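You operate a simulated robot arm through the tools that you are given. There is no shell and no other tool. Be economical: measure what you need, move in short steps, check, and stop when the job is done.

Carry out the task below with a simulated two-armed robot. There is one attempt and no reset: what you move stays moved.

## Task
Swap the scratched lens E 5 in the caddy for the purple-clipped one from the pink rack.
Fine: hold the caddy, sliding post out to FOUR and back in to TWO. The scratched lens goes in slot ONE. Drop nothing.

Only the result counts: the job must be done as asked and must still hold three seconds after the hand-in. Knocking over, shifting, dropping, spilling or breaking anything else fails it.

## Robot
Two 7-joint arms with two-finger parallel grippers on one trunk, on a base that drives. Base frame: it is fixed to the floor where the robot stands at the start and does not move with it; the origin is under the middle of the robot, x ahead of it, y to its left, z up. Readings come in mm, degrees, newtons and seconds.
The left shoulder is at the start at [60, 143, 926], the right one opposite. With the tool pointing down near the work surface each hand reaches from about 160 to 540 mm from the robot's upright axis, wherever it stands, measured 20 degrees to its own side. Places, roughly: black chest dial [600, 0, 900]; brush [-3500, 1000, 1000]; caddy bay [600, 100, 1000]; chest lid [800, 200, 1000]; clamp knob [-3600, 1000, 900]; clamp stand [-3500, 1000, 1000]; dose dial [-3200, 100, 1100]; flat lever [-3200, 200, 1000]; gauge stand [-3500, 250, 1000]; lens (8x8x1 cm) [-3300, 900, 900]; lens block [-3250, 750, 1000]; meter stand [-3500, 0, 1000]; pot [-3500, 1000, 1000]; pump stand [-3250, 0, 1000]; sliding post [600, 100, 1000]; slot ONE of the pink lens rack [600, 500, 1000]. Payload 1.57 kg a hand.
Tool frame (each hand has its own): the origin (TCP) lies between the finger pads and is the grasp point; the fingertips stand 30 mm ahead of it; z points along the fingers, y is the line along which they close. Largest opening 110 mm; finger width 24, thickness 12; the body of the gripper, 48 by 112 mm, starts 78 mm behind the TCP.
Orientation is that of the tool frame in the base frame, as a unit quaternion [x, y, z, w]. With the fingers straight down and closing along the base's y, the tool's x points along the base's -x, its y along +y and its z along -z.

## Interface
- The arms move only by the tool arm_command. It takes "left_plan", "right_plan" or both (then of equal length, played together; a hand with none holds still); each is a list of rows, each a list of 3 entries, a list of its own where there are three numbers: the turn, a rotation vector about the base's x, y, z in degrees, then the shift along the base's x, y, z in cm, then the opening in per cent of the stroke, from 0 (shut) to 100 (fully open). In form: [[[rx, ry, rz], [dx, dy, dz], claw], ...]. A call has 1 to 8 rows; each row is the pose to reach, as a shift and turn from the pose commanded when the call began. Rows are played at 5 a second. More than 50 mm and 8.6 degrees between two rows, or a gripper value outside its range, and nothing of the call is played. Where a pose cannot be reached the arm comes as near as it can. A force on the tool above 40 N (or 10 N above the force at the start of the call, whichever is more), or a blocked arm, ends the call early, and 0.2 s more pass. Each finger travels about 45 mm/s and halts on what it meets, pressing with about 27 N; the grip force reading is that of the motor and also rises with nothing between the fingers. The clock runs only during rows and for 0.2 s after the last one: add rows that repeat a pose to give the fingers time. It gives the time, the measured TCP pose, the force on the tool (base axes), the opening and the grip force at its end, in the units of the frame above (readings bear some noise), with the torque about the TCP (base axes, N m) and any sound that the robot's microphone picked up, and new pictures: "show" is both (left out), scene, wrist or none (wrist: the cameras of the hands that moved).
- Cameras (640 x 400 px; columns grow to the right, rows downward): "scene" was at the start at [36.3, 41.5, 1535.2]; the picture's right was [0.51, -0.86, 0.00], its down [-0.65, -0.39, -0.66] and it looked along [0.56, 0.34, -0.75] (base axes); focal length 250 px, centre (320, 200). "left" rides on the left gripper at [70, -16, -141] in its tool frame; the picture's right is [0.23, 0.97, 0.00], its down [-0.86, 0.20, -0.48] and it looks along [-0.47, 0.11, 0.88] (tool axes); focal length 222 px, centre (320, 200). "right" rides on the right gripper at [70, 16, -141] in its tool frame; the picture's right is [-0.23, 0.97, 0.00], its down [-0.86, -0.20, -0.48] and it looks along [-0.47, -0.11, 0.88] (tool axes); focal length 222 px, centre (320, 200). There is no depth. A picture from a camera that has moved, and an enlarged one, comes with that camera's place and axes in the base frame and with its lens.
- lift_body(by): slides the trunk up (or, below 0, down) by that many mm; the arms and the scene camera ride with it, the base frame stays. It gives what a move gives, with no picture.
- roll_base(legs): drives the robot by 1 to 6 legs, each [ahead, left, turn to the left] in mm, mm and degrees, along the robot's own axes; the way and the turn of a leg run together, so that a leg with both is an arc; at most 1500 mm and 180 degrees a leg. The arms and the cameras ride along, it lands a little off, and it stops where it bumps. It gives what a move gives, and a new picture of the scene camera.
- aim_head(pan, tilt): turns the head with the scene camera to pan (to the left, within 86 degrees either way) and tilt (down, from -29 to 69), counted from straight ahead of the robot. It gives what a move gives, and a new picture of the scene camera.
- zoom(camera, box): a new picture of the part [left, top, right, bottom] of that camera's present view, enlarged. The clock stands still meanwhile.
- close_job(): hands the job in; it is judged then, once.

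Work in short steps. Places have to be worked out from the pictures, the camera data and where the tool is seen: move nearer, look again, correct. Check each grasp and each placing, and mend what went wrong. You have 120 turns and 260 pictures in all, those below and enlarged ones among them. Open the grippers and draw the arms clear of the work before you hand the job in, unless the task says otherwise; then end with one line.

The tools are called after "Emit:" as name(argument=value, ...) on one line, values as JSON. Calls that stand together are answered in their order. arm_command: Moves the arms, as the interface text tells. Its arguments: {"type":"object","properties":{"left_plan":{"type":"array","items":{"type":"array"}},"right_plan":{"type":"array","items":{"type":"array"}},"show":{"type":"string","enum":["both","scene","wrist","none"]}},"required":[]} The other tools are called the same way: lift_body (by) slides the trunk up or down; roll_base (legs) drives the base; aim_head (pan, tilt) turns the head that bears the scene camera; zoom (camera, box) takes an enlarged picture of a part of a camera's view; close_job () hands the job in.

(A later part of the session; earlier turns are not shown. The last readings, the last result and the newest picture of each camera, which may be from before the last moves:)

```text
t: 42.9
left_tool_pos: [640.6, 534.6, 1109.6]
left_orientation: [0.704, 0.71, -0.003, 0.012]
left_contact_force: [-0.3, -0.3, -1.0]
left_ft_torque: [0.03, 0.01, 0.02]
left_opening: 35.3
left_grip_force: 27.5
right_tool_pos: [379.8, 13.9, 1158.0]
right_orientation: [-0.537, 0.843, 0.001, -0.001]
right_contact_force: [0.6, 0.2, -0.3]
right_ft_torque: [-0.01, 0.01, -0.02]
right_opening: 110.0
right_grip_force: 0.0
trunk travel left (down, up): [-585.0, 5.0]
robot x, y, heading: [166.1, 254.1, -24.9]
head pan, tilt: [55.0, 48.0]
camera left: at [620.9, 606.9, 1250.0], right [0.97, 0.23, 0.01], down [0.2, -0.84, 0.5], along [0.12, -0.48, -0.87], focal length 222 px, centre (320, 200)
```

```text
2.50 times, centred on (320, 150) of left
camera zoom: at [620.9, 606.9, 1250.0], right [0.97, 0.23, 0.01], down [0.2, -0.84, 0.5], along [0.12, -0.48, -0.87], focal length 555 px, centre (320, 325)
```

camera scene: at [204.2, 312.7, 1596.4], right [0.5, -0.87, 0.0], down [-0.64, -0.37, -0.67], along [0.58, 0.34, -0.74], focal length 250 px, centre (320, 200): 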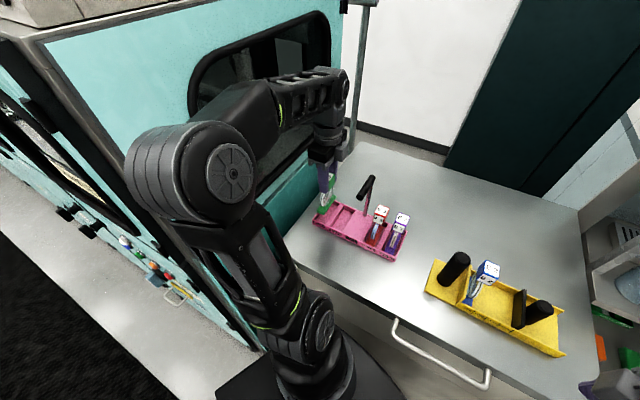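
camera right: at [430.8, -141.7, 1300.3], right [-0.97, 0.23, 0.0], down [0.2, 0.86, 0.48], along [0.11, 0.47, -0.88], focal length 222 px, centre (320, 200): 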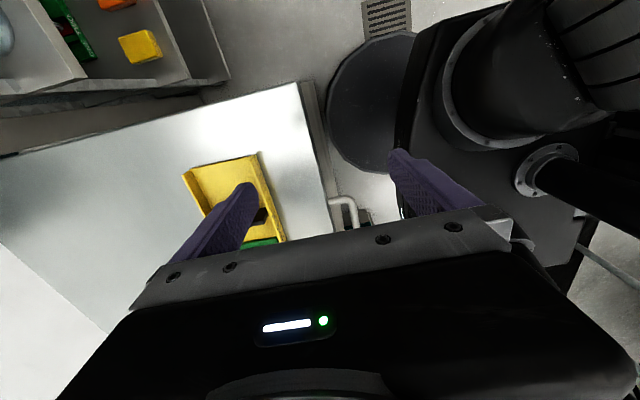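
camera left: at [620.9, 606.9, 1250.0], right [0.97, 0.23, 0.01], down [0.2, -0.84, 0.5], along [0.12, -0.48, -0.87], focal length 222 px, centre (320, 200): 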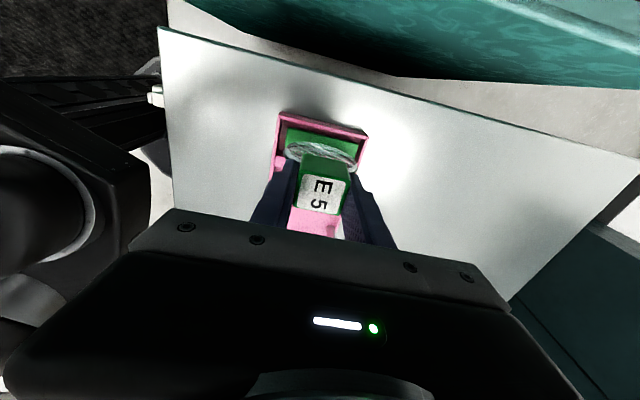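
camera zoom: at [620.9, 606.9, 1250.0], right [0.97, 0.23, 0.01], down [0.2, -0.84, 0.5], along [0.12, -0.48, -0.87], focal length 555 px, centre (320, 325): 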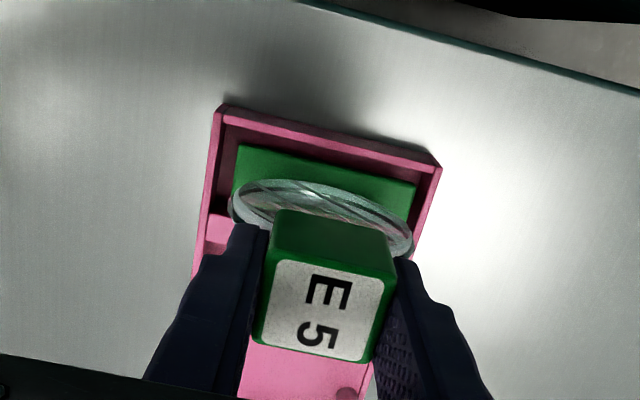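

The foot is entering the slot squarely. I lower in small steps and look for the contact force.

Emit:
arm_command(left_plan=[[[0, 0, 0], [0, 0, -0.3], 12], [[0, 0, 0], [0, 0, -0.6], 12], [[0, 0, 0], [0, 0, -0.9], 12], [[0, 0, 0], [0, 0, -0.9], 12]], show="none")

Emit:
zoom(camera="scene", box=[290, 150, 410, 260])

```text
t: 43.9
left_tool_pos: [639.2, 535.3, 1100.6]
left_orientation: [0.704, 0.71, -0.002, 0.011]
left_contact_force: [-0.3, 0.5, -1.3]
left_ft_torque: [-0.03, -0.02, 0.02]
left_opening: 35.4
left_grip_force: 27.5
right_tool_pos: [378.5, 13.3, 1159.0]
right_orientation: [-0.537, 0.844, 0.0, 0.0]
right_contact_force: [0.0, 0.2, -0.6]
right_ft_torque: [-0.02, 0.01, 0.01]
right_opening: 110.3
right_grip_force: 0.0
trunk travel left (down, up): [-585.0, 5.0]
robot x, y, heading: [162.0, 261.1, -25.0]
head pan, tilt: [55.0, 48.0]
```

```text
3.64 times, centred on (350, 205) of scene
camera zoom: at [204.8, 312.7, 1596.4], right [0.5, -0.87, 0.0], down [-0.64, -0.37, -0.67], along [0.58, 0.34, -0.74], focal length 910 px, centre (211, 182)
```

zoom: 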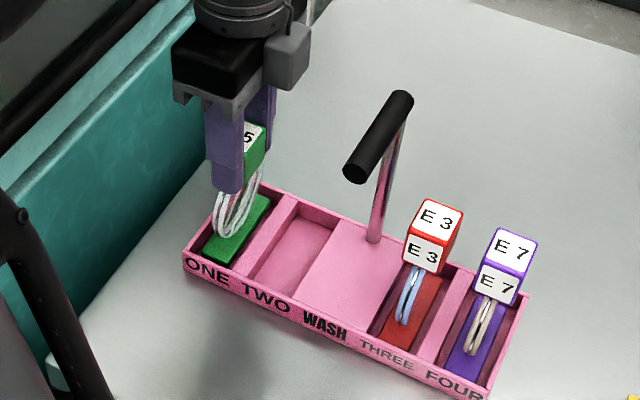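

Still free. I go on with 2 mm steps.

Emit:
arm_command(left_plan=[[[0, 0, 0], [0, 0, -0.2], 12], [[0, 0, 0], [0, 0, -0.4], 12], [[0, 0, 0], [0, 0, -0.6], 12], [[0, 0, 0], [0, 0, -0.6], 12]], show="none")

```text
t: 44.9
left_tool_pos: [639.0, 535.5, 1094.7]
left_orientation: [0.704, 0.71, -0.001, 0.012]
left_contact_force: [-0.2, 0.5, 2.6]
left_ft_torque: [0.02, 0.16, 0.0]
left_opening: 35.4
left_grip_force: 27.1
right_tool_pos: [378.4, 13.9, 1158.9]
right_orientation: [-0.538, 0.843, 0.0, 0.0]
right_contact_force: [-0.3, -0.7, 0.9]
right_ft_torque: [0.0, 0.0, -0.03]
right_opening: 110.3
right_grip_force: 0.0
trunk travel left (down, up): [-585.0, 5.0]
robot x, y, heading: [163.2, 257.9, -24.9]
head pan, tilt: [55.0, 48.0]
```

A contact force of about 4 N shows the foot touching at z ≈ 1095. One millimetre more to be sure.

Emit:
arm_command(left_plan=[[[0, 0, 0], [0, 0, -0.1], 12], [[0, 0, 0], [0, 0, -0.1], 12]], show="wrist")

Emit:
zoom(camera="scene", box=[290, 150, 410, 260])

```text
t: 45.5
left_tool_pos: [638.9, 534.7, 1094.7]
left_orientation: [0.705, 0.709, -0.001, 0.012]
left_contact_force: [-0.1, 0.1, 10.5]
left_ft_torque: [0.07, 0.36, -0.03]
left_opening: 35.3
left_grip_force: 27.1
right_tool_pos: [377.7, 14.1, 1159.1]
right_orientation: [-0.538, 0.843, 0.0, 0.0]
right_contact_force: [-0.2, 0.1, 0.6]
right_ft_torque: [-0.02, 0.03, -0.02]
right_opening: 110.0
right_grip_force: 0.0
trunk travel left (down, up): [-585.0, 5.0]
robot x, y, heading: [163.0, 258.2, -25.0]
head pan, tilt: [55.0, 48.0]
camera left: at [620.3, 606.8, 1235.3], right [0.97, 0.23, 0.01], down [0.2, -0.84, 0.5], along [0.13, -0.48, -0.87], focal length 222 px, centre (320, 200)
```

left: 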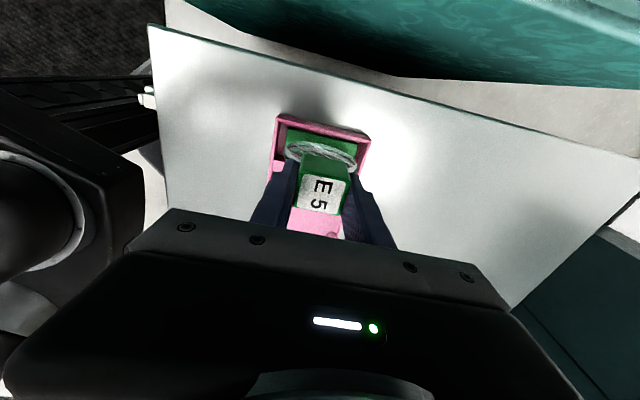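

```text
3.64 times, centred on (350, 205) of scene
camera zoom: at [204.1, 312.4, 1596.5], right [0.5, -0.87, 0.0], down [-0.64, -0.37, -0.67], along [0.58, 0.34, -0.74], focal length 910 px, centre (211, 182)
```

zoom: 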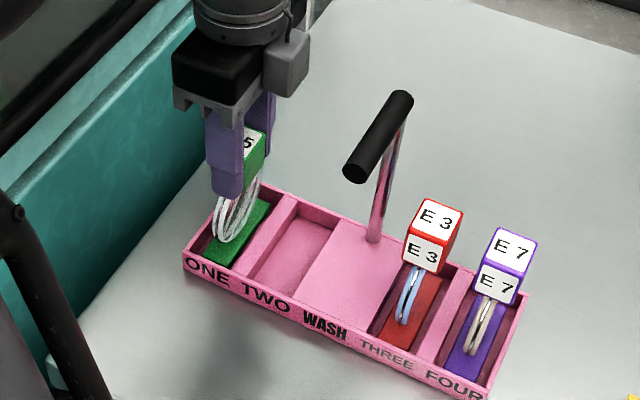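

E5 is firmly seated in slot ONE (11 N). I release and lift straight up.

Emit:
arm_command(left_plan=[[[0, 0, 0], [0, 0, 0.1], 38], [[0, 0, 0], [0, 0, 0.1], 50], [[0, 0, 0], [0, 0, 0.1], 60], [[0, 0, 0], [0, 0, 2], 60], [[0, 0, 0], [0, 0, 4], 60], [[0, 0, 0], [0, 0, 5.5], 60]], show="wrist")

Emit:
zoom(camera="scene", box=[290, 150, 410, 260])

```text
t: 46.9
left_tool_pos: [639.4, 534.8, 1147.9]
left_orientation: [0.705, 0.709, -0.002, 0.012]
left_contact_force: [0.4, 1.1, -0.9]
left_ft_torque: [0.01, 0.0, 0.0]
left_opening: 66.3
left_grip_force: 0.1
right_tool_pos: [378.1, 14.1, 1159.6]
right_orientation: [-0.538, 0.843, -0.001, 0.001]
right_contact_force: [0.2, 0.0, -0.3]
right_ft_torque: [0.01, 0.04, 0.03]
right_opening: 109.8
right_grip_force: 0.0
trunk travel left (down, up): [-585.0, 5.0]
robot x, y, heading: [162.5, 261.8, -24.9]
head pan, tilt: [55.0, 48.0]
camera left: at [620.7, 607.2, 1289.5], right [0.97, 0.23, 0.01], down [0.2, -0.84, 0.5], along [0.12, -0.48, -0.87], focal length 222 px, centre (320, 200)
```

left: 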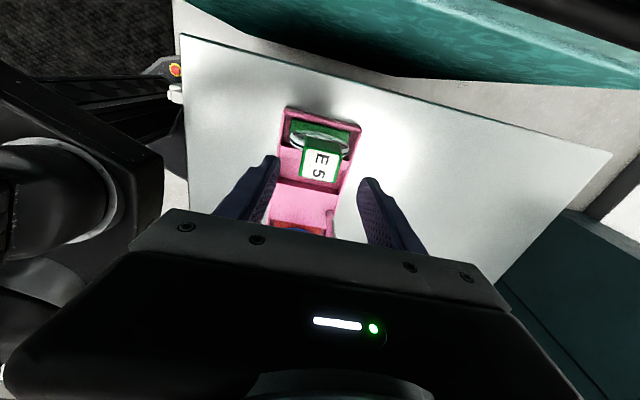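

```text
3.64 times, centred on (350, 205) of scene
camera zoom: at [204.6, 312.7, 1596.3], right [0.5, -0.87, 0.0], down [-0.64, -0.37, -0.67], along [0.58, 0.34, -0.74], focal length 910 px, centre (211, 182)
```

zoom: 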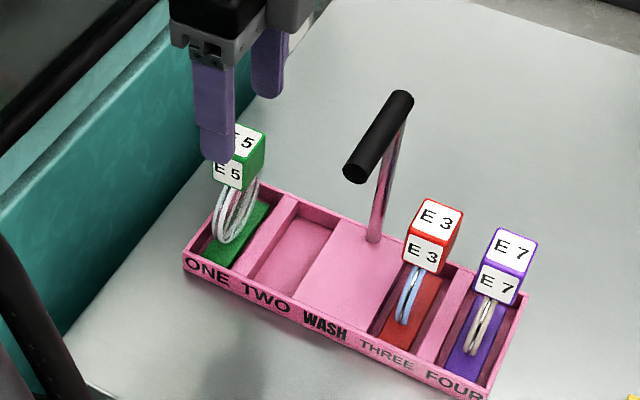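

E5 stands upright in ONE. I retract in front of the bar (x ≈ 500), then go right to y ≈ 327, in line with E7.

Emit:
arm_command(left_plan=[[[0, 0, 0], [-4.5, 0, 1], 80], [[0, 0, 0], [-9, 0, 1.5], 60], [[0, 0, 0], [-13.5, 0, 2], 60], [[0, 0, 0], [-13.8, -4.8, 2], 60], [[0, 0, 0], [-13.8, -9.6, 2], 60], [[0, 0, 0], [-13.8, -14.4, 2], 60], [[0, 0, 0], [-12, -18.5, 2], 60], [[0, 0, 0], [-9, -20.8, 2], 60]])

Emit:
zoom(camera="left", box=[260, 40, 500, 220])

```text
t: 48.7
left_tool_pos: [549.2, 327.3, 1169.4]
left_orientation: [0.705, 0.709, -0.003, 0.011]
left_contact_force: [0.4, -0.3, 0.0]
left_ft_torque: [0.0, 0.01, 0.02]
left_opening: 66.1
left_grip_force: 0.1
left hand out of reach, approached as far as the arm can: row 4, 5, 6
right_tool_pos: [381.2, 13.5, 1157.4]
right_orientation: [-0.538, 0.843, 0.001, 0.0]
right_contact_force: [0.6, 1.0, 0.1]
right_ft_torque: [-0.02, -0.01, 0.01]
right_opening: 109.9
right_grip_force: 0.1
trunk travel left (down, up): [-585.0, 5.0]
robot x, y, heading: [160.2, 258.2, -24.8]
head pan, tilt: [55.0, 48.0]
camera scene: at [206.8, 312.9, 1596.3], right [0.5, -0.87, 0.0], down [-0.64, -0.37, -0.67], along [0.58, 0.34, -0.74], focal length 250 px, centre (320, 200)
camera left: at [531.2, 399.0, 1308.9], right [0.97, 0.23, 0.01], down [0.2, -0.84, 0.5], along [0.12, -0.48, -0.87], focal length 222 px, centre (320, 200)
```

scene: 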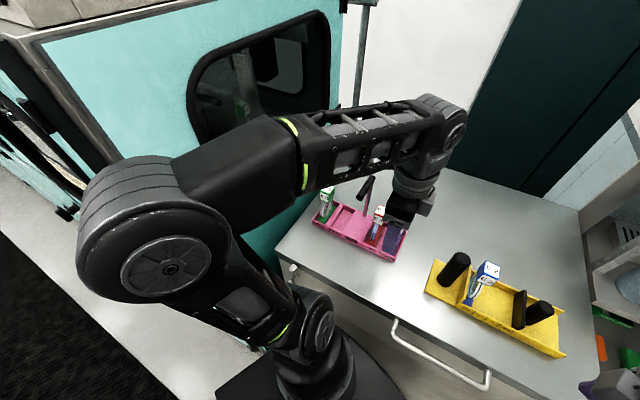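
left: 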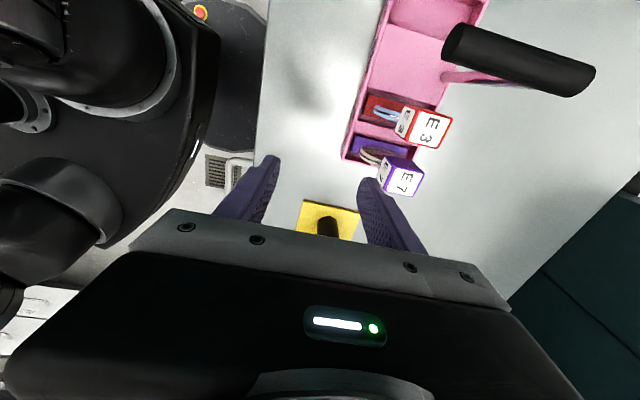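

```text
2.22 times, centred on (380, 130) of left
camera zoom: at [531.2, 399.0, 1308.9], right [0.97, 0.23, 0.01], down [0.2, -0.84, 0.5], along [0.12, -0.48, -0.87], focal length 494 px, centre (187, 356)
```

zoom: 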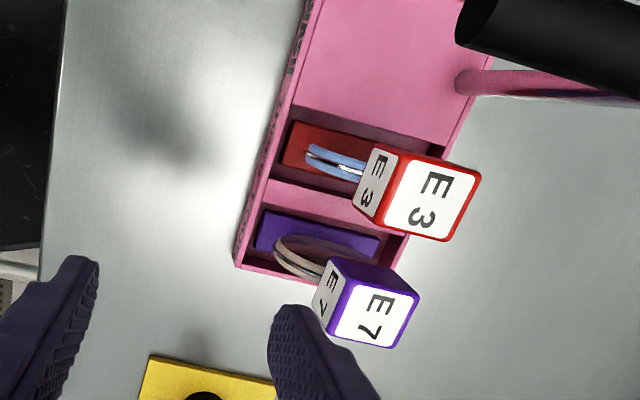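

E7's clip is at about (640, 323). I move above it with open fingers and look.

Emit:
arm_command(left_plan=[[[0, 0, 0], [4, -0.2, 0], 80], [[0, 0, 0], [8, -0.4, 0], 80], [[0, 0, 0], [9, -0.4, 0], 70], [[0, 0, 0], [9, -0.4, -1], 65]], show="none")

Emit:
zoom(camera="left", box=[220, 60, 420, 220])

```text
t: 49.7
left_tool_pos: [640.3, 321.5, 1158.5]
left_orientation: [0.705, 0.709, -0.002, 0.013]
left_contact_force: [0.5, -0.3, -0.5]
left_ft_torque: [0.02, 0.0, 0.01]
left_opening: 71.6
left_grip_force: 0.1
right_tool_pos: [378.8, 13.1, 1158.3]
right_orientation: [-0.538, 0.843, 0.0, 0.0]
right_contact_force: [0.4, 0.7, 0.1]
right_ft_torque: [-0.02, 0.0, 0.0]
right_opening: 109.9
right_grip_force: 0.1
trunk travel left (down, up): [-585.0, 5.0]
robot x, y, heading: [166.1, 259.7, -24.8]
head pan, tilt: [55.0, 48.0]
```

```text
2.50 times, centred on (320, 140) of left
camera zoom: at [620.5, 395.0, 1299.1], right [0.97, 0.23, 0.01], down [0.2, -0.84, 0.5], along [0.13, -0.48, -0.87], focal length 555 px, centre (320, 350)
```

zoom: 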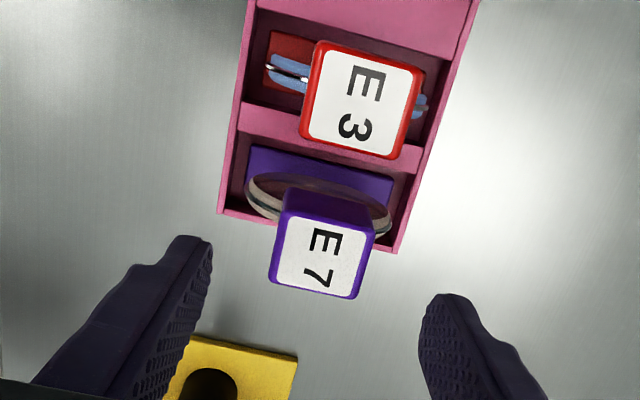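

E7 is centred under the fingers. I lower by 64 mm to the grasp height used for E5 in the rack, and close.

Emit:
arm_command(left_plan=[[[0, 0, 0], [0.05, 0.1, -2.5], 65], [[0, 0, 0], [0.05, 0.1, -5], 60], [[0, 0, 0], [0.05, 0.1, -6.3], 60], [[0, 0, 0], [0.05, 0.1, -6.3], 45], [[0, 0, 0], [0.05, 0.1, -6.3], 30], [[0, 0, 0], [0.05, 0.1, -6.3], 12], [[0, 0, 0], [0.05, 0.1, -6.3], 12], [[0, 0, 0], [0.05, 0.1, -6.3], 12]], show="wrist")

Emit:
zoom(camera="left", box=[220, 90, 420, 235])

```text
t: 51.5
left_tool_pos: [641.1, 324.7, 1094.7]
left_orientation: [0.704, 0.71, -0.001, 0.012]
left_contact_force: [-0.6, 0.5, -0.4]
left_ft_torque: [0.0, 0.09, 0.02]
left_opening: 35.5
left_grip_force: 27.0
right_tool_pos: [378.6, 15.2, 1158.3]
right_orientation: [-0.537, 0.844, -0.001, 0.0]
right_contact_force: [0.0, 0.2, 1.2]
right_ft_torque: [0.04, 0.0, 0.0]
right_opening: 110.0
right_grip_force: 0.0
trunk travel left (down, up): [-585.0, 5.0]
robot x, y, heading: [165.8, 260.9, -25.0]
head pan, tilt: [55.0, 48.0]
camera left: at [621.2, 396.1, 1236.3], right [0.97, 0.23, 0.01], down [0.2, -0.84, 0.5], along [0.12, -0.48, -0.87], focal length 222 px, centre (320, 200)
```

left: 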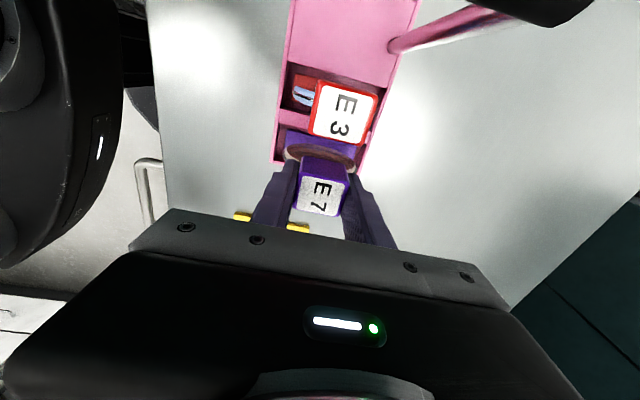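

```text
2.76 times, centred on (320, 162) of left
camera zoom: at [621.2, 396.1, 1236.3], right [0.97, 0.23, 0.01], down [0.2, -0.84, 0.5], along [0.12, -0.48, -0.87], focal length 613 px, centre (320, 303)
```

zoom: 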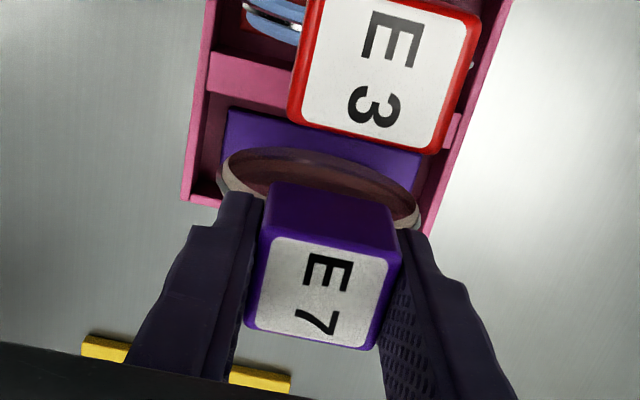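

E7 is held (35.5 mm). I lift it straight out.

Emit:
arm_command(left_plan=[[[0, 0, 0], [0, 0, 0.7], 12], [[0, 0, 0], [0, 0, 1.5], 12], [[0, 0, 0], [0, 0, 3], 12], [[0, 0, 0], [0, 0, 5.5], 12], [[0, 0, 0], [0, 0, 8], 12], [[0, 0, 0], [-4.5, 0, 8], 12], [[0, 0, 0], [-9, 0, 8], 12], [[0, 0, 0], [-13.5, -0.5, 8], 12]])

Emit:
zoom(camera="scene", box=[290, 150, 450, 280])

```text
t: 53.3
left_tool_pos: [516.6, 318.0, 1170.7]
left_orientation: [0.704, 0.71, -0.002, 0.012]
left_contact_force: [-0.8, 0.3, -0.8]
left_ft_torque: [0.01, 0.03, -0.03]
left_opening: 35.4
left_grip_force: 26.8
left hand out of reach, approached as far as the arm can: row 8
right_tool_pos: [378.8, 13.0, 1158.7]
right_orientation: [-0.538, 0.843, 0.0, 0.0]
right_contact_force: [0.4, -0.2, 0.6]
right_ft_torque: [-0.01, -0.03, 0.0]
right_opening: 110.1
right_grip_force: 0.0
trunk travel left (down, up): [-585.0, 5.0]
robot x, y, heading: [167.3, 262.0, -24.9]
head pan, tilt: [55.0, 48.0]
camera scene: at [204.7, 312.4, 1596.4], right [0.5, -0.87, 0.0], down [-0.64, -0.37, -0.67], along [0.58, 0.34, -0.74], focal length 250 px, centre (320, 200)
camera left: at [498.5, 388.9, 1312.0], right [0.97, 0.23, 0.01], down [0.2, -0.84, 0.5], along [0.12, -0.48, -0.87], focal length 222 px, centre (320, 200)
```

scene: 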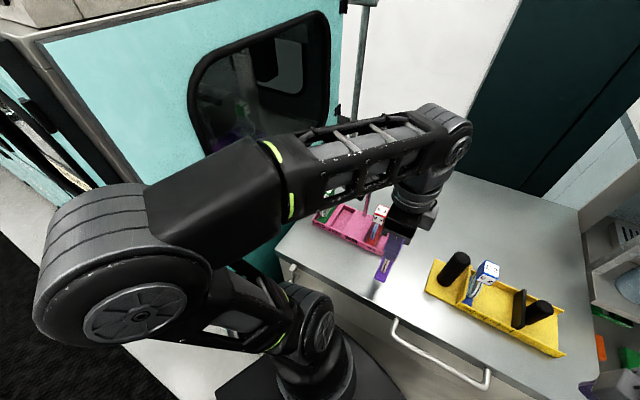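
left: 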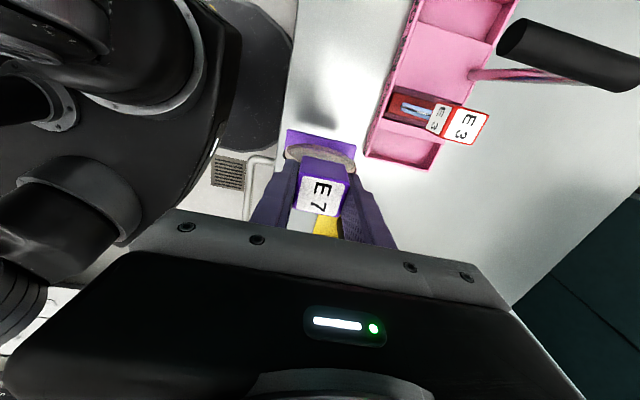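

```text
3.08 times, centred on (370, 215) of scene
camera zoom: at [204.7, 312.4, 1596.4], right [0.5, -0.87, 0.0], down [-0.64, -0.37, -0.67], along [0.58, 0.34, -0.74], focal length 770 px, centre (166, 154)
```

zoom: 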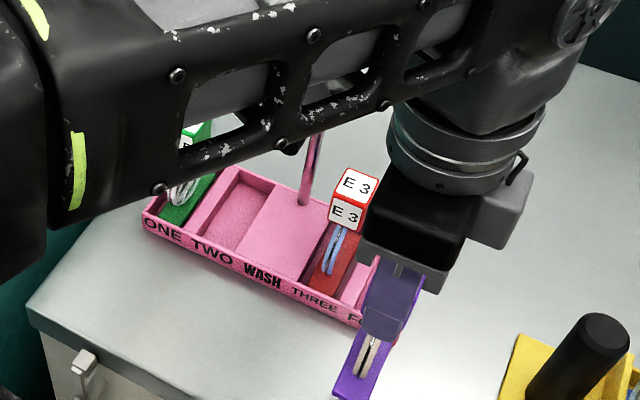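

E7 is out cleanly. I drive right with a slight back-off, then turn to heading 0.

Emit:
roll_base(legs=[[59, -198, 0]])

Emit:
roll_base(legs=[[0, 0, 25]])

```text
t: 54.9
left_tool_pos: [486.0, 111.7, 1171.4]
left_orientation: [0.704, 0.71, -0.002, 0.011]
left_contact_force: [0.2, -0.7, -0.3]
left_ft_torque: [0.02, 0.0, 0.02]
left_opening: 35.5
left_grip_force: 26.9
right_tool_pos: [347.4, -192.7, 1157.8]
right_orientation: [-0.537, 0.843, 0.0, 0.001]
right_contact_force: [0.2, 0.0, -0.5]
right_ft_torque: [0.01, 0.01, 0.01]
right_opening: 110.0
right_grip_force: 0.1
trunk travel left (down, up): [-585.0, 5.0]
robot x, y, heading: [138.2, 51.7, -24.9]
head pan, tilt: [55.0, 48.0]
camera scene: at [173.3, 105.5, 1596.4], right [0.5, -0.87, 0.0], down [-0.64, -0.37, -0.67], along [0.58, 0.34, -0.74], focal length 250 px, centre (320, 200)
```

scene: 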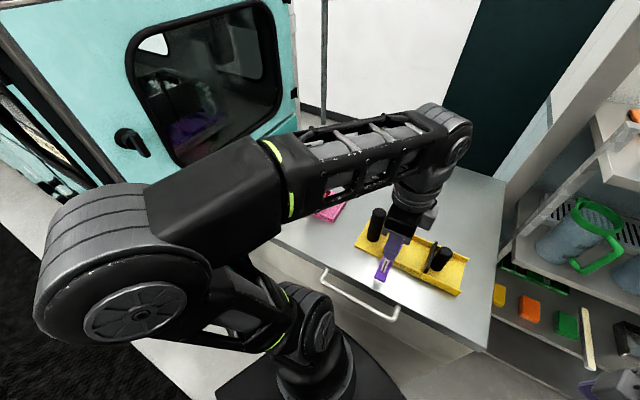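

```text
t: 56.6
left_tool_pos: [428.0, 255.7, 1172.1]
left_orientation: [0.534, 0.846, 0.0, 0.012]
left_contact_force: [-0.6, 0.0, -1.3]
left_ft_torque: [-0.05, 0.0, -0.02]
left_opening: 35.3
left_grip_force: 27.3
right_tool_pos: [432.0, -77.9, 1158.2]
right_orientation: [0.708, -0.706, 0.0, 0.0]
right_contact_force: [-0.4, 0.6, -0.3]
right_ft_torque: [-0.04, -0.01, 0.01]
right_opening: 110.0
right_grip_force: 0.1
trunk travel left (down, up): [-585.0, 5.0]
robot x, y, heading: [133.5, 49.5, -0.1]
head pan, tilt: [55.0, 48.0]
camera scene: at [147.7, 119.7, 1596.3], right [0.82, -0.57, 0.0], down [-0.43, -0.61, -0.67], along [0.38, 0.55, -0.74], focal length 250 px, centre (320, 200)
```

scene: 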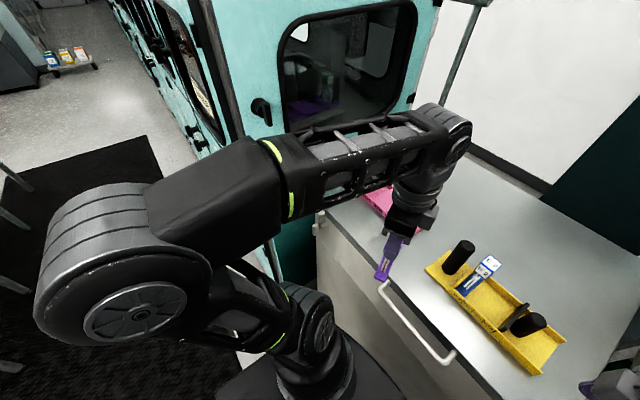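

Now I rotate the hand back by -25° and move the lens in front of the caddy's slot TWO, then aim the head and drive 20 mm ahead.

Emit:
arm_command(left_plan=[[[0, 0, -8.4], [1, -3, 0], 12], [[0, 0, -16.8], [2, -6.5, 0], 12], [[0, 0, -24.9], [3, -10, 0], 12], [[0, 0, -24.9], [4.5, -13.5, 0], 12], [[0, 0, -24.9], [6, -17.2, 0], 12], [[0, 0, -24.9], [6, -17.2, 0], 12]], show="none")

Emit:
roll_base(legs=[[20, 8, 0]])

Emit:
aim_head(pan=22, tilt=52)

Emit:
zoom(camera="left", box=[240, 60, 480, 240])

```text
t: 58.0
left_tool_pos: [487.3, 84.6, 1172.8]
left_orientation: [0.703, 0.711, -0.001, 0.012]
left_contact_force: [-0.5, 0.1, -0.5]
left_ft_torque: [-0.01, 0.0, 0.0]
left_opening: 35.4
left_grip_force: 27.5
right_tool_pos: [431.1, -76.5, 1158.2]
right_orientation: [0.708, -0.706, 0.0, 0.0]
right_contact_force: [-0.7, -0.6, -0.1]
right_ft_torque: [-0.01, -0.02, 0.07]
right_opening: 110.0
right_grip_force: 0.1
trunk travel left (down, up): [-585.0, 5.0]
robot x, y, heading: [134.1, 55.3, 0.2]
head pan, tilt: [55.0, 48.0]
```

```text
t: 58.8
left_tool_pos: [509.6, 92.9, 1171.6]
left_orientation: [0.703, 0.711, -0.001, 0.012]
left_contact_force: [0.8, -0.1, -1.4]
left_ft_torque: [-0.01, 0.07, -0.01]
left_opening: 35.4
left_grip_force: 26.9
right_tool_pos: [451.6, -69.1, 1158.3]
right_orientation: [0.708, -0.706, 0.0, 0.001]
right_contact_force: [0.6, -0.1, 0.7]
right_ft_torque: [-0.01, 0.04, 0.0]
right_opening: 110.0
right_grip_force: 0.0
trunk travel left (down, up): [-585.0, 5.0]
robot x, y, heading: [152.2, 62.4, -0.1]
head pan, tilt: [55.0, 48.0]
camera scene: at [169.0, 128.2, 1596.3], right [0.82, -0.57, 0.0], down [-0.43, -0.61, -0.67], along [0.38, 0.55, -0.74], focal length 250 px, centre (320, 200)
```

scene: 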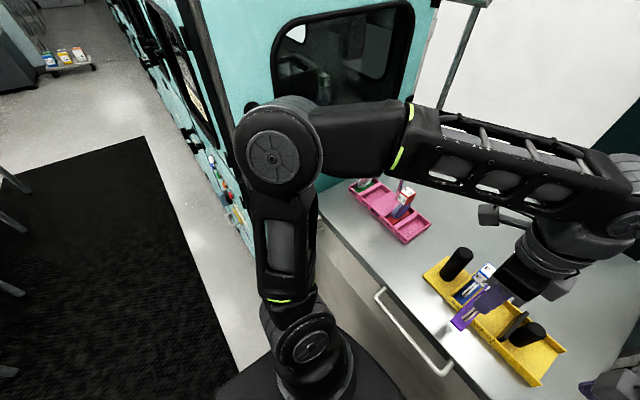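

```text
t: 59.8
left_tool_pos: [508.3, 92.3, 1171.7]
left_orientation: [0.703, 0.711, -0.002, 0.012]
left_contact_force: [0.1, -0.6, -0.7]
left_ft_torque: [-0.02, -0.04, 0.0]
left_opening: 35.3
left_grip_force: 26.6
right_tool_pos: [451.4, -69.9, 1158.9]
right_orientation: [0.708, -0.707, 0.0, 0.001]
right_contact_force: [0.3, -0.6, 0.7]
right_ft_torque: [0.0, 0.03, -0.05]
right_opening: 110.1
right_grip_force: 0.0
trunk travel left (down, up): [-585.0, 5.0]
robot x, y, heading: [152.7, 63.9, 0.2]
head pan, tilt: [22.0, 52.0]
camera scene: at [192.1, 91.3, 1591.0], right [0.38, -0.93, 0.0], down [-0.73, -0.3, -0.62], along [0.57, 0.23, -0.79], focal length 250 px, centre (320, 200)
```

scene: 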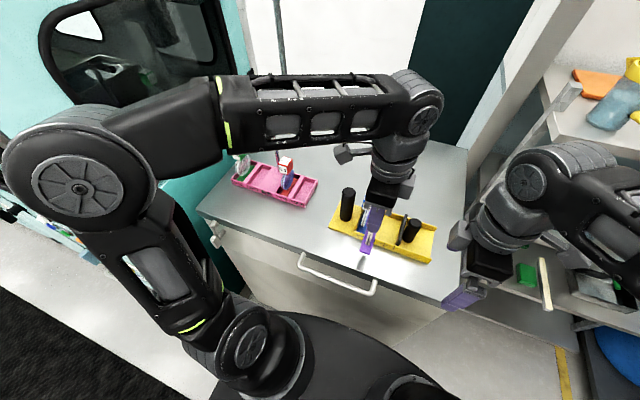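

```text
2.22 times, centred on (360, 150) of left
camera zoom: at [489.4, 163.9, 1312.2], right [0.97, 0.24, 0.01], down [0.2, -0.84, 0.5], along [0.13, -0.48, -0.87], focal length 494 px, centre (231, 311)
```

zoom: 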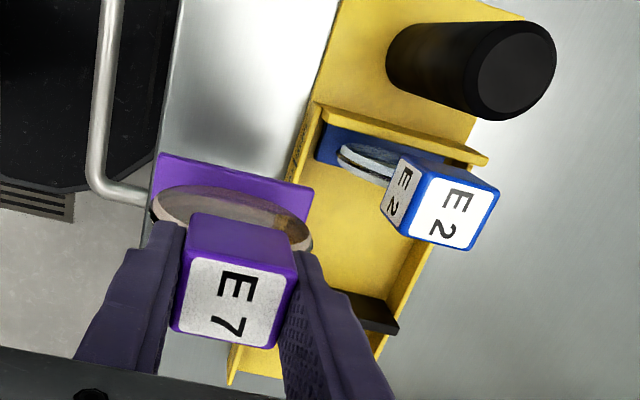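

I advance the lens over the bay at y ≈ 83, keeping 8 mm off E2, while staying high.

Emit:
arm_command(left_plan=[[[0, 0, 0], [0, -0.9, 0], 12], [[0, 0, 0], [3, -0.9, 0], 12], [[0, 0, 0], [6, -0.9, -0.5], 12], [[0, 0, 0], [9.3, -0.9, -1], 12], [[0, 0, 0], [9.3, -0.9, -2], 12], [[0, 0, 0], [9.3, -0.9, -2], 12]], show="wrist")

Emit:
zoom(camera="left", box=[240, 60, 400, 230])

Emit:
zoom(camera="scene", box=[320, 160, 450, 270])

```text
t: 61.2
left_tool_pos: [603.0, 82.5, 1151.4]
left_orientation: [0.704, 0.71, -0.002, 0.011]
left_contact_force: [-0.3, 0.0, -1.5]
left_ft_torque: [0.0, 0.0, -0.02]
left_opening: 35.5
left_grip_force: 26.9
right_tool_pos: [451.5, -70.9, 1158.8]
right_orientation: [0.708, -0.706, 0.0, 0.0]
right_contact_force: [0.8, 0.3, -0.1]
right_ft_torque: [-0.02, 0.0, -0.01]
right_opening: 110.1
right_grip_force: 0.0
trunk travel left (down, up): [-585.0, 5.0]
robot x, y, heading: [147.7, 60.4, 0.0]
head pan, tilt: [22.0, 52.0]
camera left: at [583.7, 154.8, 1291.7], right [0.97, 0.24, 0.01], down [0.2, -0.84, 0.5], along [0.13, -0.48, -0.87], focal length 222 px, centre (320, 200)
```

left: 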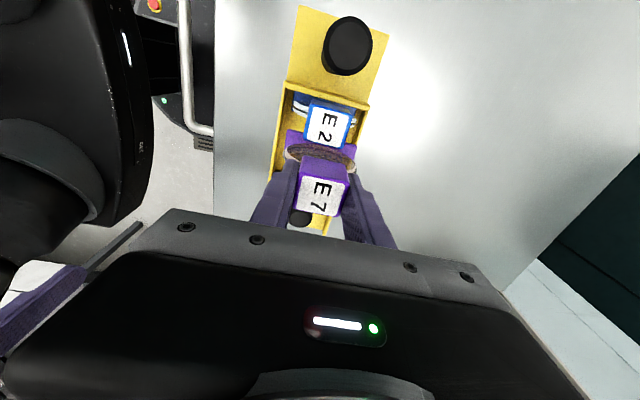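

```text
2.35 times, centred on (320, 145) of left
camera zoom: at [583.7, 154.8, 1291.7], right [0.97, 0.24, 0.01], down [0.2, -0.84, 0.5], along [0.13, -0.48, -0.87], focal length 523 px, centre (320, 329)
```

zoom: 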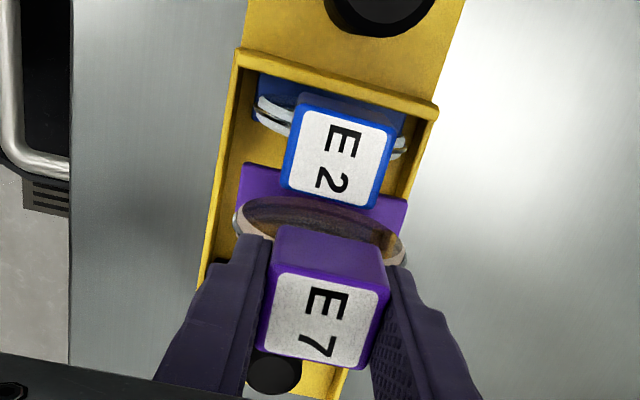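

```text
3.64 times, centred on (385, 215) of scene
camera zoom: at [192.4, 90.9, 1591.0], right [0.38, -0.93, 0.0], down [-0.73, -0.3, -0.62], along [0.57, 0.23, -0.79], focal length 910 px, centre (84, 146)
```

zoom: 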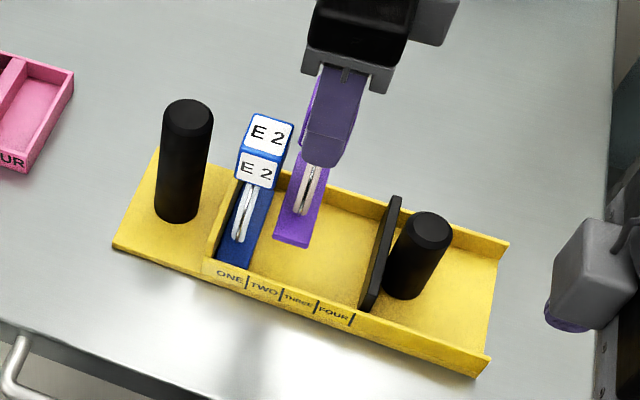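

E7 lines up with E2 in x within 1–2 mm. I lower it between the walls with a 1 mm correction, watching the force.

Emit:
arm_command(left_plan=[[[0, 0, 0], [-0.1, 0, -1], 12], [[0, 0, 0], [-0.1, 0, -2], 12], [[0, 0, 0], [-0.1, 0, -3], 12], [[0, 0, 0], [-0.1, 0, -4], 12], [[0, 0, 0], [-0.1, 0, -4.6], 12], [[0, 0, 0], [-0.1, 0, -4.6], 12]], show="wrist")

Emit:
zoom(camera="scene", box=[320, 160, 450, 270])

Emit:
zoom(camera="left", box=[240, 60, 400, 230])

```text
t: 62.6
left_tool_pos: [601.0, 83.7, 1105.8]
left_orientation: [0.703, 0.711, -0.001, 0.012]
left_contact_force: [0.1, -0.4, -0.5]
left_ft_torque: [0.02, -0.01, 0.0]
left_opening: 35.3
left_grip_force: 26.7
right_tool_pos: [451.3, -70.3, 1158.9]
right_orientation: [0.708, -0.706, 0.0, 0.0]
right_contact_force: [-0.2, 0.1, -0.5]
right_ft_torque: [-0.04, 0.0, 0.02]
right_opening: 109.7
right_grip_force: 0.1
trunk travel left (down, up): [-585.0, 5.0]
robot x, y, heading: [153.0, 60.8, -0.1]
head pan, tilt: [22.0, 52.0]
camera left: at [581.2, 154.9, 1246.2], right [0.97, 0.24, 0.01], down [0.2, -0.84, 0.5], along [0.13, -0.48, -0.87], focal length 222 px, centre (320, 200)
```

left: 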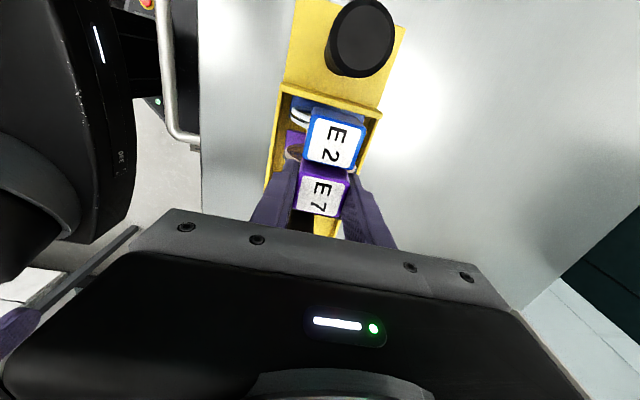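

```text
3.64 times, centred on (385, 215) of scene
camera zoom: at [192.0, 91.1, 1591.0], right [0.38, -0.93, 0.0], down [-0.73, -0.3, -0.62], along [0.57, 0.23, -0.79], focal length 910 px, centre (84, 146)
```

zoom: 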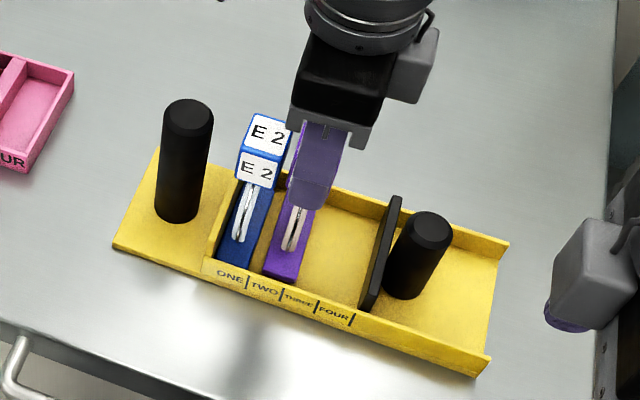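

```text
2.35 times, centred on (320, 145) of left
camera zoom: at [581.2, 154.9, 1246.2], right [0.97, 0.24, 0.01], down [0.2, -0.84, 0.5], along [0.13, -0.48, -0.87], focal length 523 px, centre (320, 329)
```

zoom: 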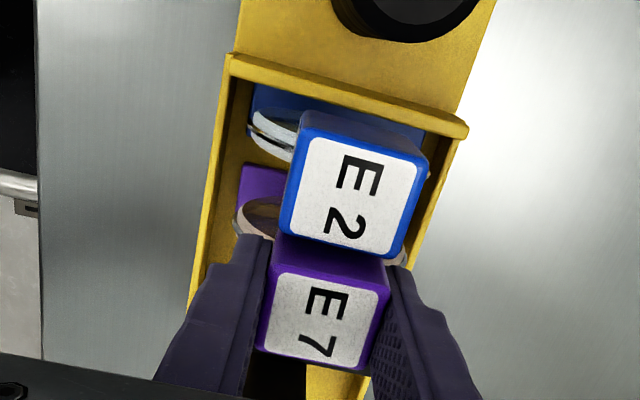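

I lower to a hover just above the floor, moving 3.5 mm closer to E2, then seat it.

Emit:
arm_command(left_plan=[[[0, 0, 0], [0, 0.15, -0.2], 12], [[0, 0, 0], [0, 0.35, -0.4], 12], [[0, 0, 0], [0, 0.35, -0.6], 12], [[0, 0, 0], [0, 0.35, -0.7], 12], [[0, 0, 0], [0, 0.35, -0.7], 12]], show="none")

Emit:
zoom(camera="scene", box=[350, 180, 430, 250])

```text
t: 63.8
left_tool_pos: [600.4, 86.6, 1099.0]
left_orientation: [0.704, 0.71, -0.002, 0.013]
left_contact_force: [0.0, 1.3, 7.4]
left_ft_torque: [0.2, 0.23, -0.07]
left_opening: 35.2
left_grip_force: 27.1
right_tool_pos: [450.0, -69.2, 1158.5]
right_orientation: [0.708, -0.706, 0.0, 0.0]
right_contact_force: [-0.7, 0.0, 0.1]
right_ft_torque: [-0.03, 0.0, 0.01]
right_opening: 110.0
right_grip_force: 0.0
trunk travel left (down, up): [-585.0, 5.0]
robot x, y, heading: [153.0, 61.3, 0.1]
head pan, tilt: [22.0, 52.0]
```

```text
5.71 times, centred on (390, 215) of scene
camera zoom: at [191.5, 91.3, 1591.1], right [0.38, -0.93, 0.0], down [-0.73, -0.3, -0.62], along [0.57, 0.23, -0.79], focal length 1430 px, centre (-80, 114)
```

zoom: 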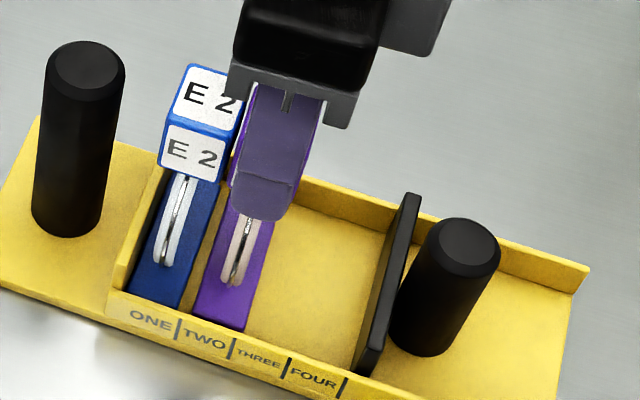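

E7 is seated (contact at z 1099, the same height as E5 was). I release, lift, and move the left hand back over the fixed post.

Emit:
arm_command(left_plan=[[[0, 0, 0], [0, 0, 0.05], 36], [[0, 0, 0], [0, 0, 0.05], 46], [[0, 0, 0], [0, 0, 0.05], 58], [[0, 0, 0], [0, 0, 2.5], 60], [[0, 0, 0], [0, 0, 5], 60], [[0, 0, 0], [0, 0, 7], 70], [[0, 0, 0], [0, 4.2, 7.5], 85], [[0, 0, 0], [0, 8.9, 7.5], 100]], show="wrist")

Emit:
zoom(camera="scene", box=[320, 160, 450, 270])

Emit:
zoom(camera="left", box=[250, 80, 410, 240])

```text
t: 65.6
left_tool_pos: [599.3, 175.5, 1173.5]
left_orientation: [0.704, 0.71, -0.002, 0.013]
left_contact_force: [0.8, -0.4, -0.1]
left_ft_torque: [-0.03, 0.0, 0.03]
left_opening: 110.0
left_grip_force: 0.0
right_tool_pos: [450.9, -69.4, 1157.1]
right_orientation: [0.708, -0.706, 0.001, -0.001]
right_contact_force: [0.6, 0.3, 0.4]
right_ft_torque: [-0.02, -0.04, 0.01]
right_opening: 110.2
right_grip_force: 0.0
trunk travel left (down, up): [-585.0, 5.0]
robot x, y, heading: [151.5, 60.4, 0.1]
head pan, tilt: [22.0, 52.0]
camera left: at [581.1, 247.5, 1313.8], right [0.97, 0.24, 0.01], down [0.2, -0.84, 0.5], along [0.13, -0.48, -0.87], focal length 222 px, centre (320, 200)
```

left: 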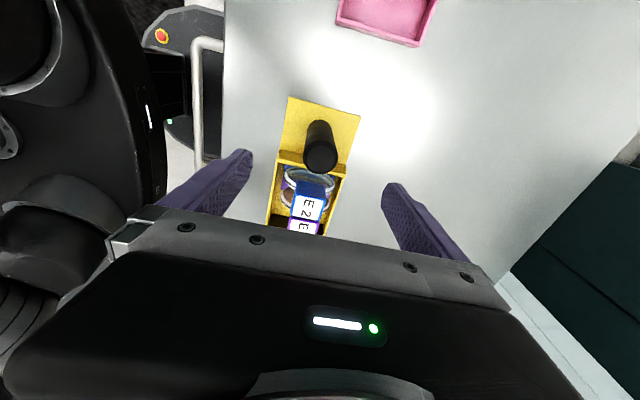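

```text
3.64 times, centred on (385, 215) of scene
camera zoom: at [191.7, 91.8, 1591.0], right [0.38, -0.93, 0.0], down [-0.73, -0.3, -0.62], along [0.57, 0.23, -0.79], focal length 910 px, centre (84, 146)
```

zoom: 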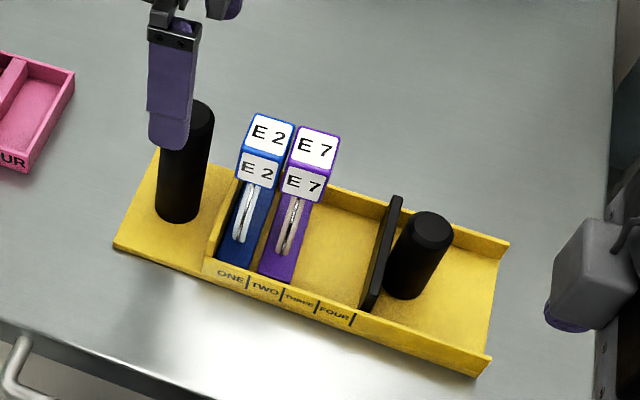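

```text
2.50 times, centred on (330, 160) of left
camera zoom: at [581.1, 247.5, 1313.8], right [0.97, 0.24, 0.01], down [0.2, -0.84, 0.5], along [0.13, -0.48, -0.87], focal length 555 px, centre (295, 300)
```

zoom: 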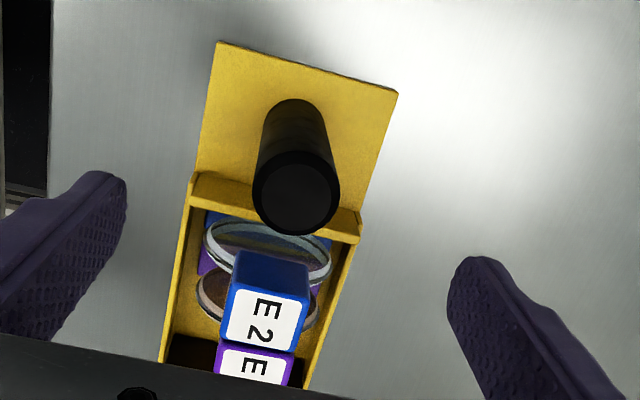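

E7 stands upright next to E2. I lower the left hand around the fixed post and bring the right hand above the sliding post.

Emit:
arm_command(left_plan=[[[0, 0, 0], [0.1, 0, -2.5], 100], [[0, 0, 0], [0.1, 0, -5], 100], [[0, 0, 0], [0.1, 0, -7.5], 100], [[0, 0, 0], [0.1, 0, -10.4], 100], [[0, 0, 0], [0.1, 0, -10.4], 75]], right_plan=[[[0, 0, 0], [4.5, 0, 0], 100], [[0, 0, 0], [9, 0, 0], 100], [[0, 0, 0], [13, 2, -1], 100], [[0, 0, 0], [14.7, 5, -3], 100], [[0, 0, 0], [14.7, 6.8, -5], 100]])

Emit:
zoom(camera="right", box=[250, 80, 410, 240])

```text
t: 66.8
left_tool_pos: [601.3, 175.3, 1068.6]
left_orientation: [0.704, 0.71, -0.002, 0.012]
left_contact_force: [-0.3, 0.3, 0.1]
left_ft_torque: [0.01, 0.03, 0.02]
left_opening: 82.4
left_grip_force: 0.0
right_tool_pos: [599.0, -1.6, 1107.9]
right_orientation: [0.708, -0.707, 0.0, 0.0]
right_contact_force: [1.5, 0.5, -0.1]
right_ft_torque: [-0.02, -0.03, -0.01]
right_opening: 110.2
right_grip_force: 0.0
trunk travel left (down, up): [-585.0, 5.0]
robot x, y, heading: [152.1, 59.1, -0.2]
head pan, tilt: [22.0, 52.0]
camera scene: at [192.1, 91.5, 1591.0], right [0.38, -0.93, 0.0], down [-0.73, -0.3, -0.62], along [0.57, 0.23, -0.79], focal length 250 px, centre (320, 200)
camera right: at [582.3, -71.5, 1249.2], right [-0.97, 0.22, 0.0], down [0.2, 0.86, 0.48], along [0.11, 0.47, -0.88], focal length 222 px, centre (320, 200)
camera left: at [582.3, 247.8, 1209.7], right [0.97, 0.24, 0.01], down [0.2, -0.84, 0.5], along [0.13, -0.48, -0.87], focal length 222 px, centre (320, 200)
```

scene: 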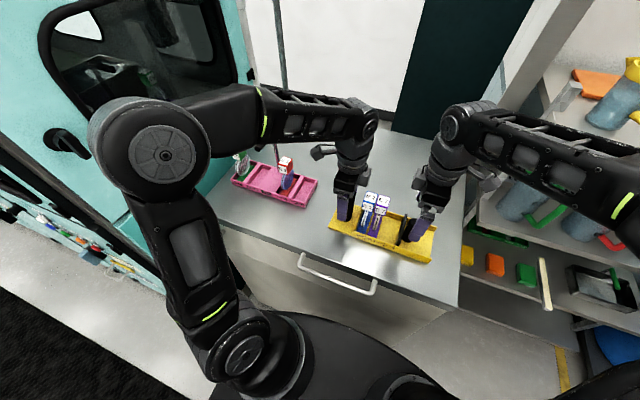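
right: 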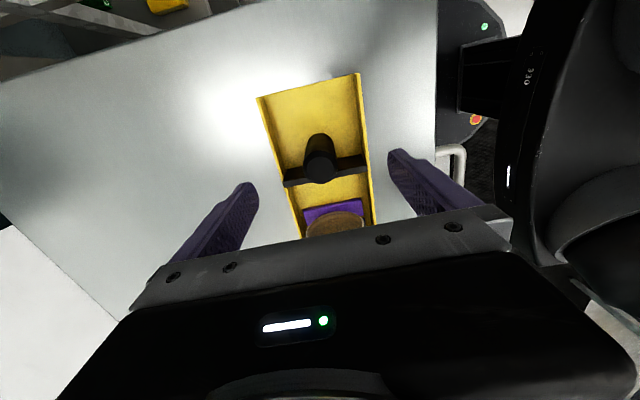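
left: 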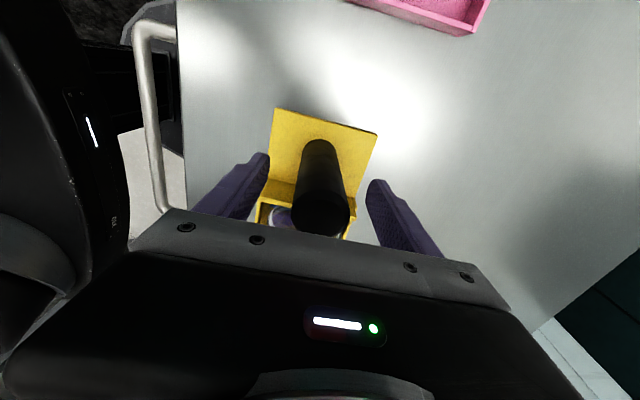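

```text
2.50 times, centred on (330, 160) of right
camera zoom: at [582.3, -71.5, 1249.2], right [-0.97, 0.22, 0.0], down [0.2, 0.86, 0.48], along [0.11, 0.47, -0.88], focal length 555 px, centre (295, 300)
```

zoom: 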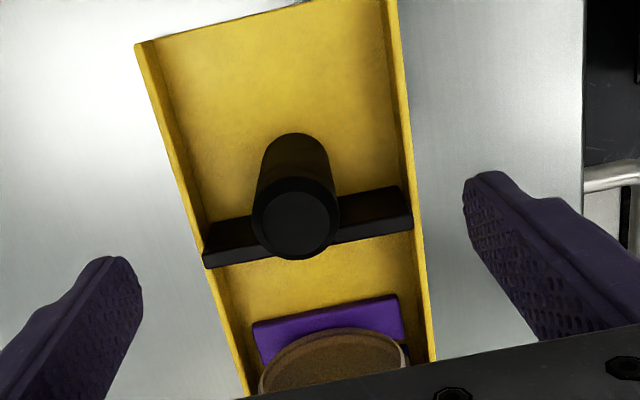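

Both are aligned. I close the left hand on the fixed post and lower and close the right on the sliding post.

Emit:
arm_command(left_plan=[[[0, 0, 0], [0, 0, 0], 60], [[0, 0, 0], [0, 0, 0], 40], [[0, 0, 0], [0, 0, 0], 15], [[0, 0, 0], [0, 0, 0], 15], [[0, 0, 0], [0, 0, 0], 15], [[0, 0, 0], [0, 0, 0], 15], [[0, 0, 0], [0, 0, 0], 15]], right_plan=[[[0, 0, 0], [0, 0, -3], 90], [[0, 0, 0], [0, 0, -6], 75], [[0, 0, 0], [0, 0, -6], 60], [[0, 0, 0], [0, 0, -6], 40], [[0, 0, 0], [0, 0, -6], 15], [[0, 0, 0], [0, 0, -6], 15], [[0, 0, 0], [0, 0, -6], 15]], show="none")

Emit:
zoom(camera="scene", box=[320, 160, 450, 270])

```text
t: 68.4
left_tool_pos: [601.1, 176.3, 1068.8]
left_orientation: [0.703, 0.711, -0.002, 0.011]
left_contact_force: [-0.9, 1.4, 5.3]
left_ft_torque: [-0.23, 1.15, 0.05]
left_opening: 34.8
left_grip_force: 26.9
right_tool_pos: [598.9, -2.0, 1048.2]
right_orientation: [0.708, -0.707, 0.0, 0.0]
right_contact_force: [-2.4, 0.8, 0.2]
right_ft_torque: [0.03, -0.68, 0.06]
right_opening: 31.1
right_grip_force: 27.3
trunk travel left (down, up): [-585.0, 5.0]
robot x, y, heading: [152.4, 59.0, 0.1]
head pan, tilt: [22.0, 52.0]
```

```text
3.64 times, centred on (385, 215) of scene
camera zoom: at [191.5, 91.2, 1591.0], right [0.38, -0.93, 0.0], down [-0.73, -0.3, -0.62], along [0.57, 0.23, -0.79], focal length 910 px, centre (84, 146)
```

zoom: 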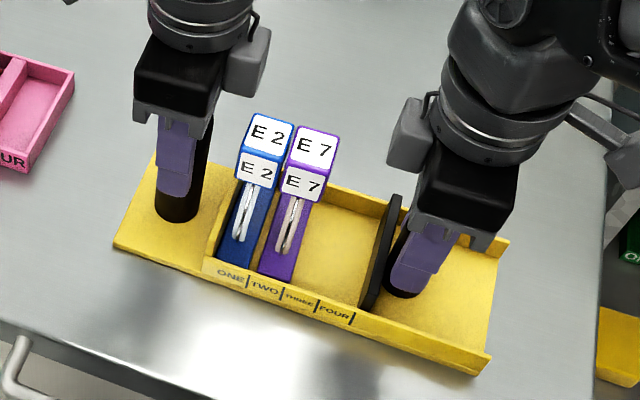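

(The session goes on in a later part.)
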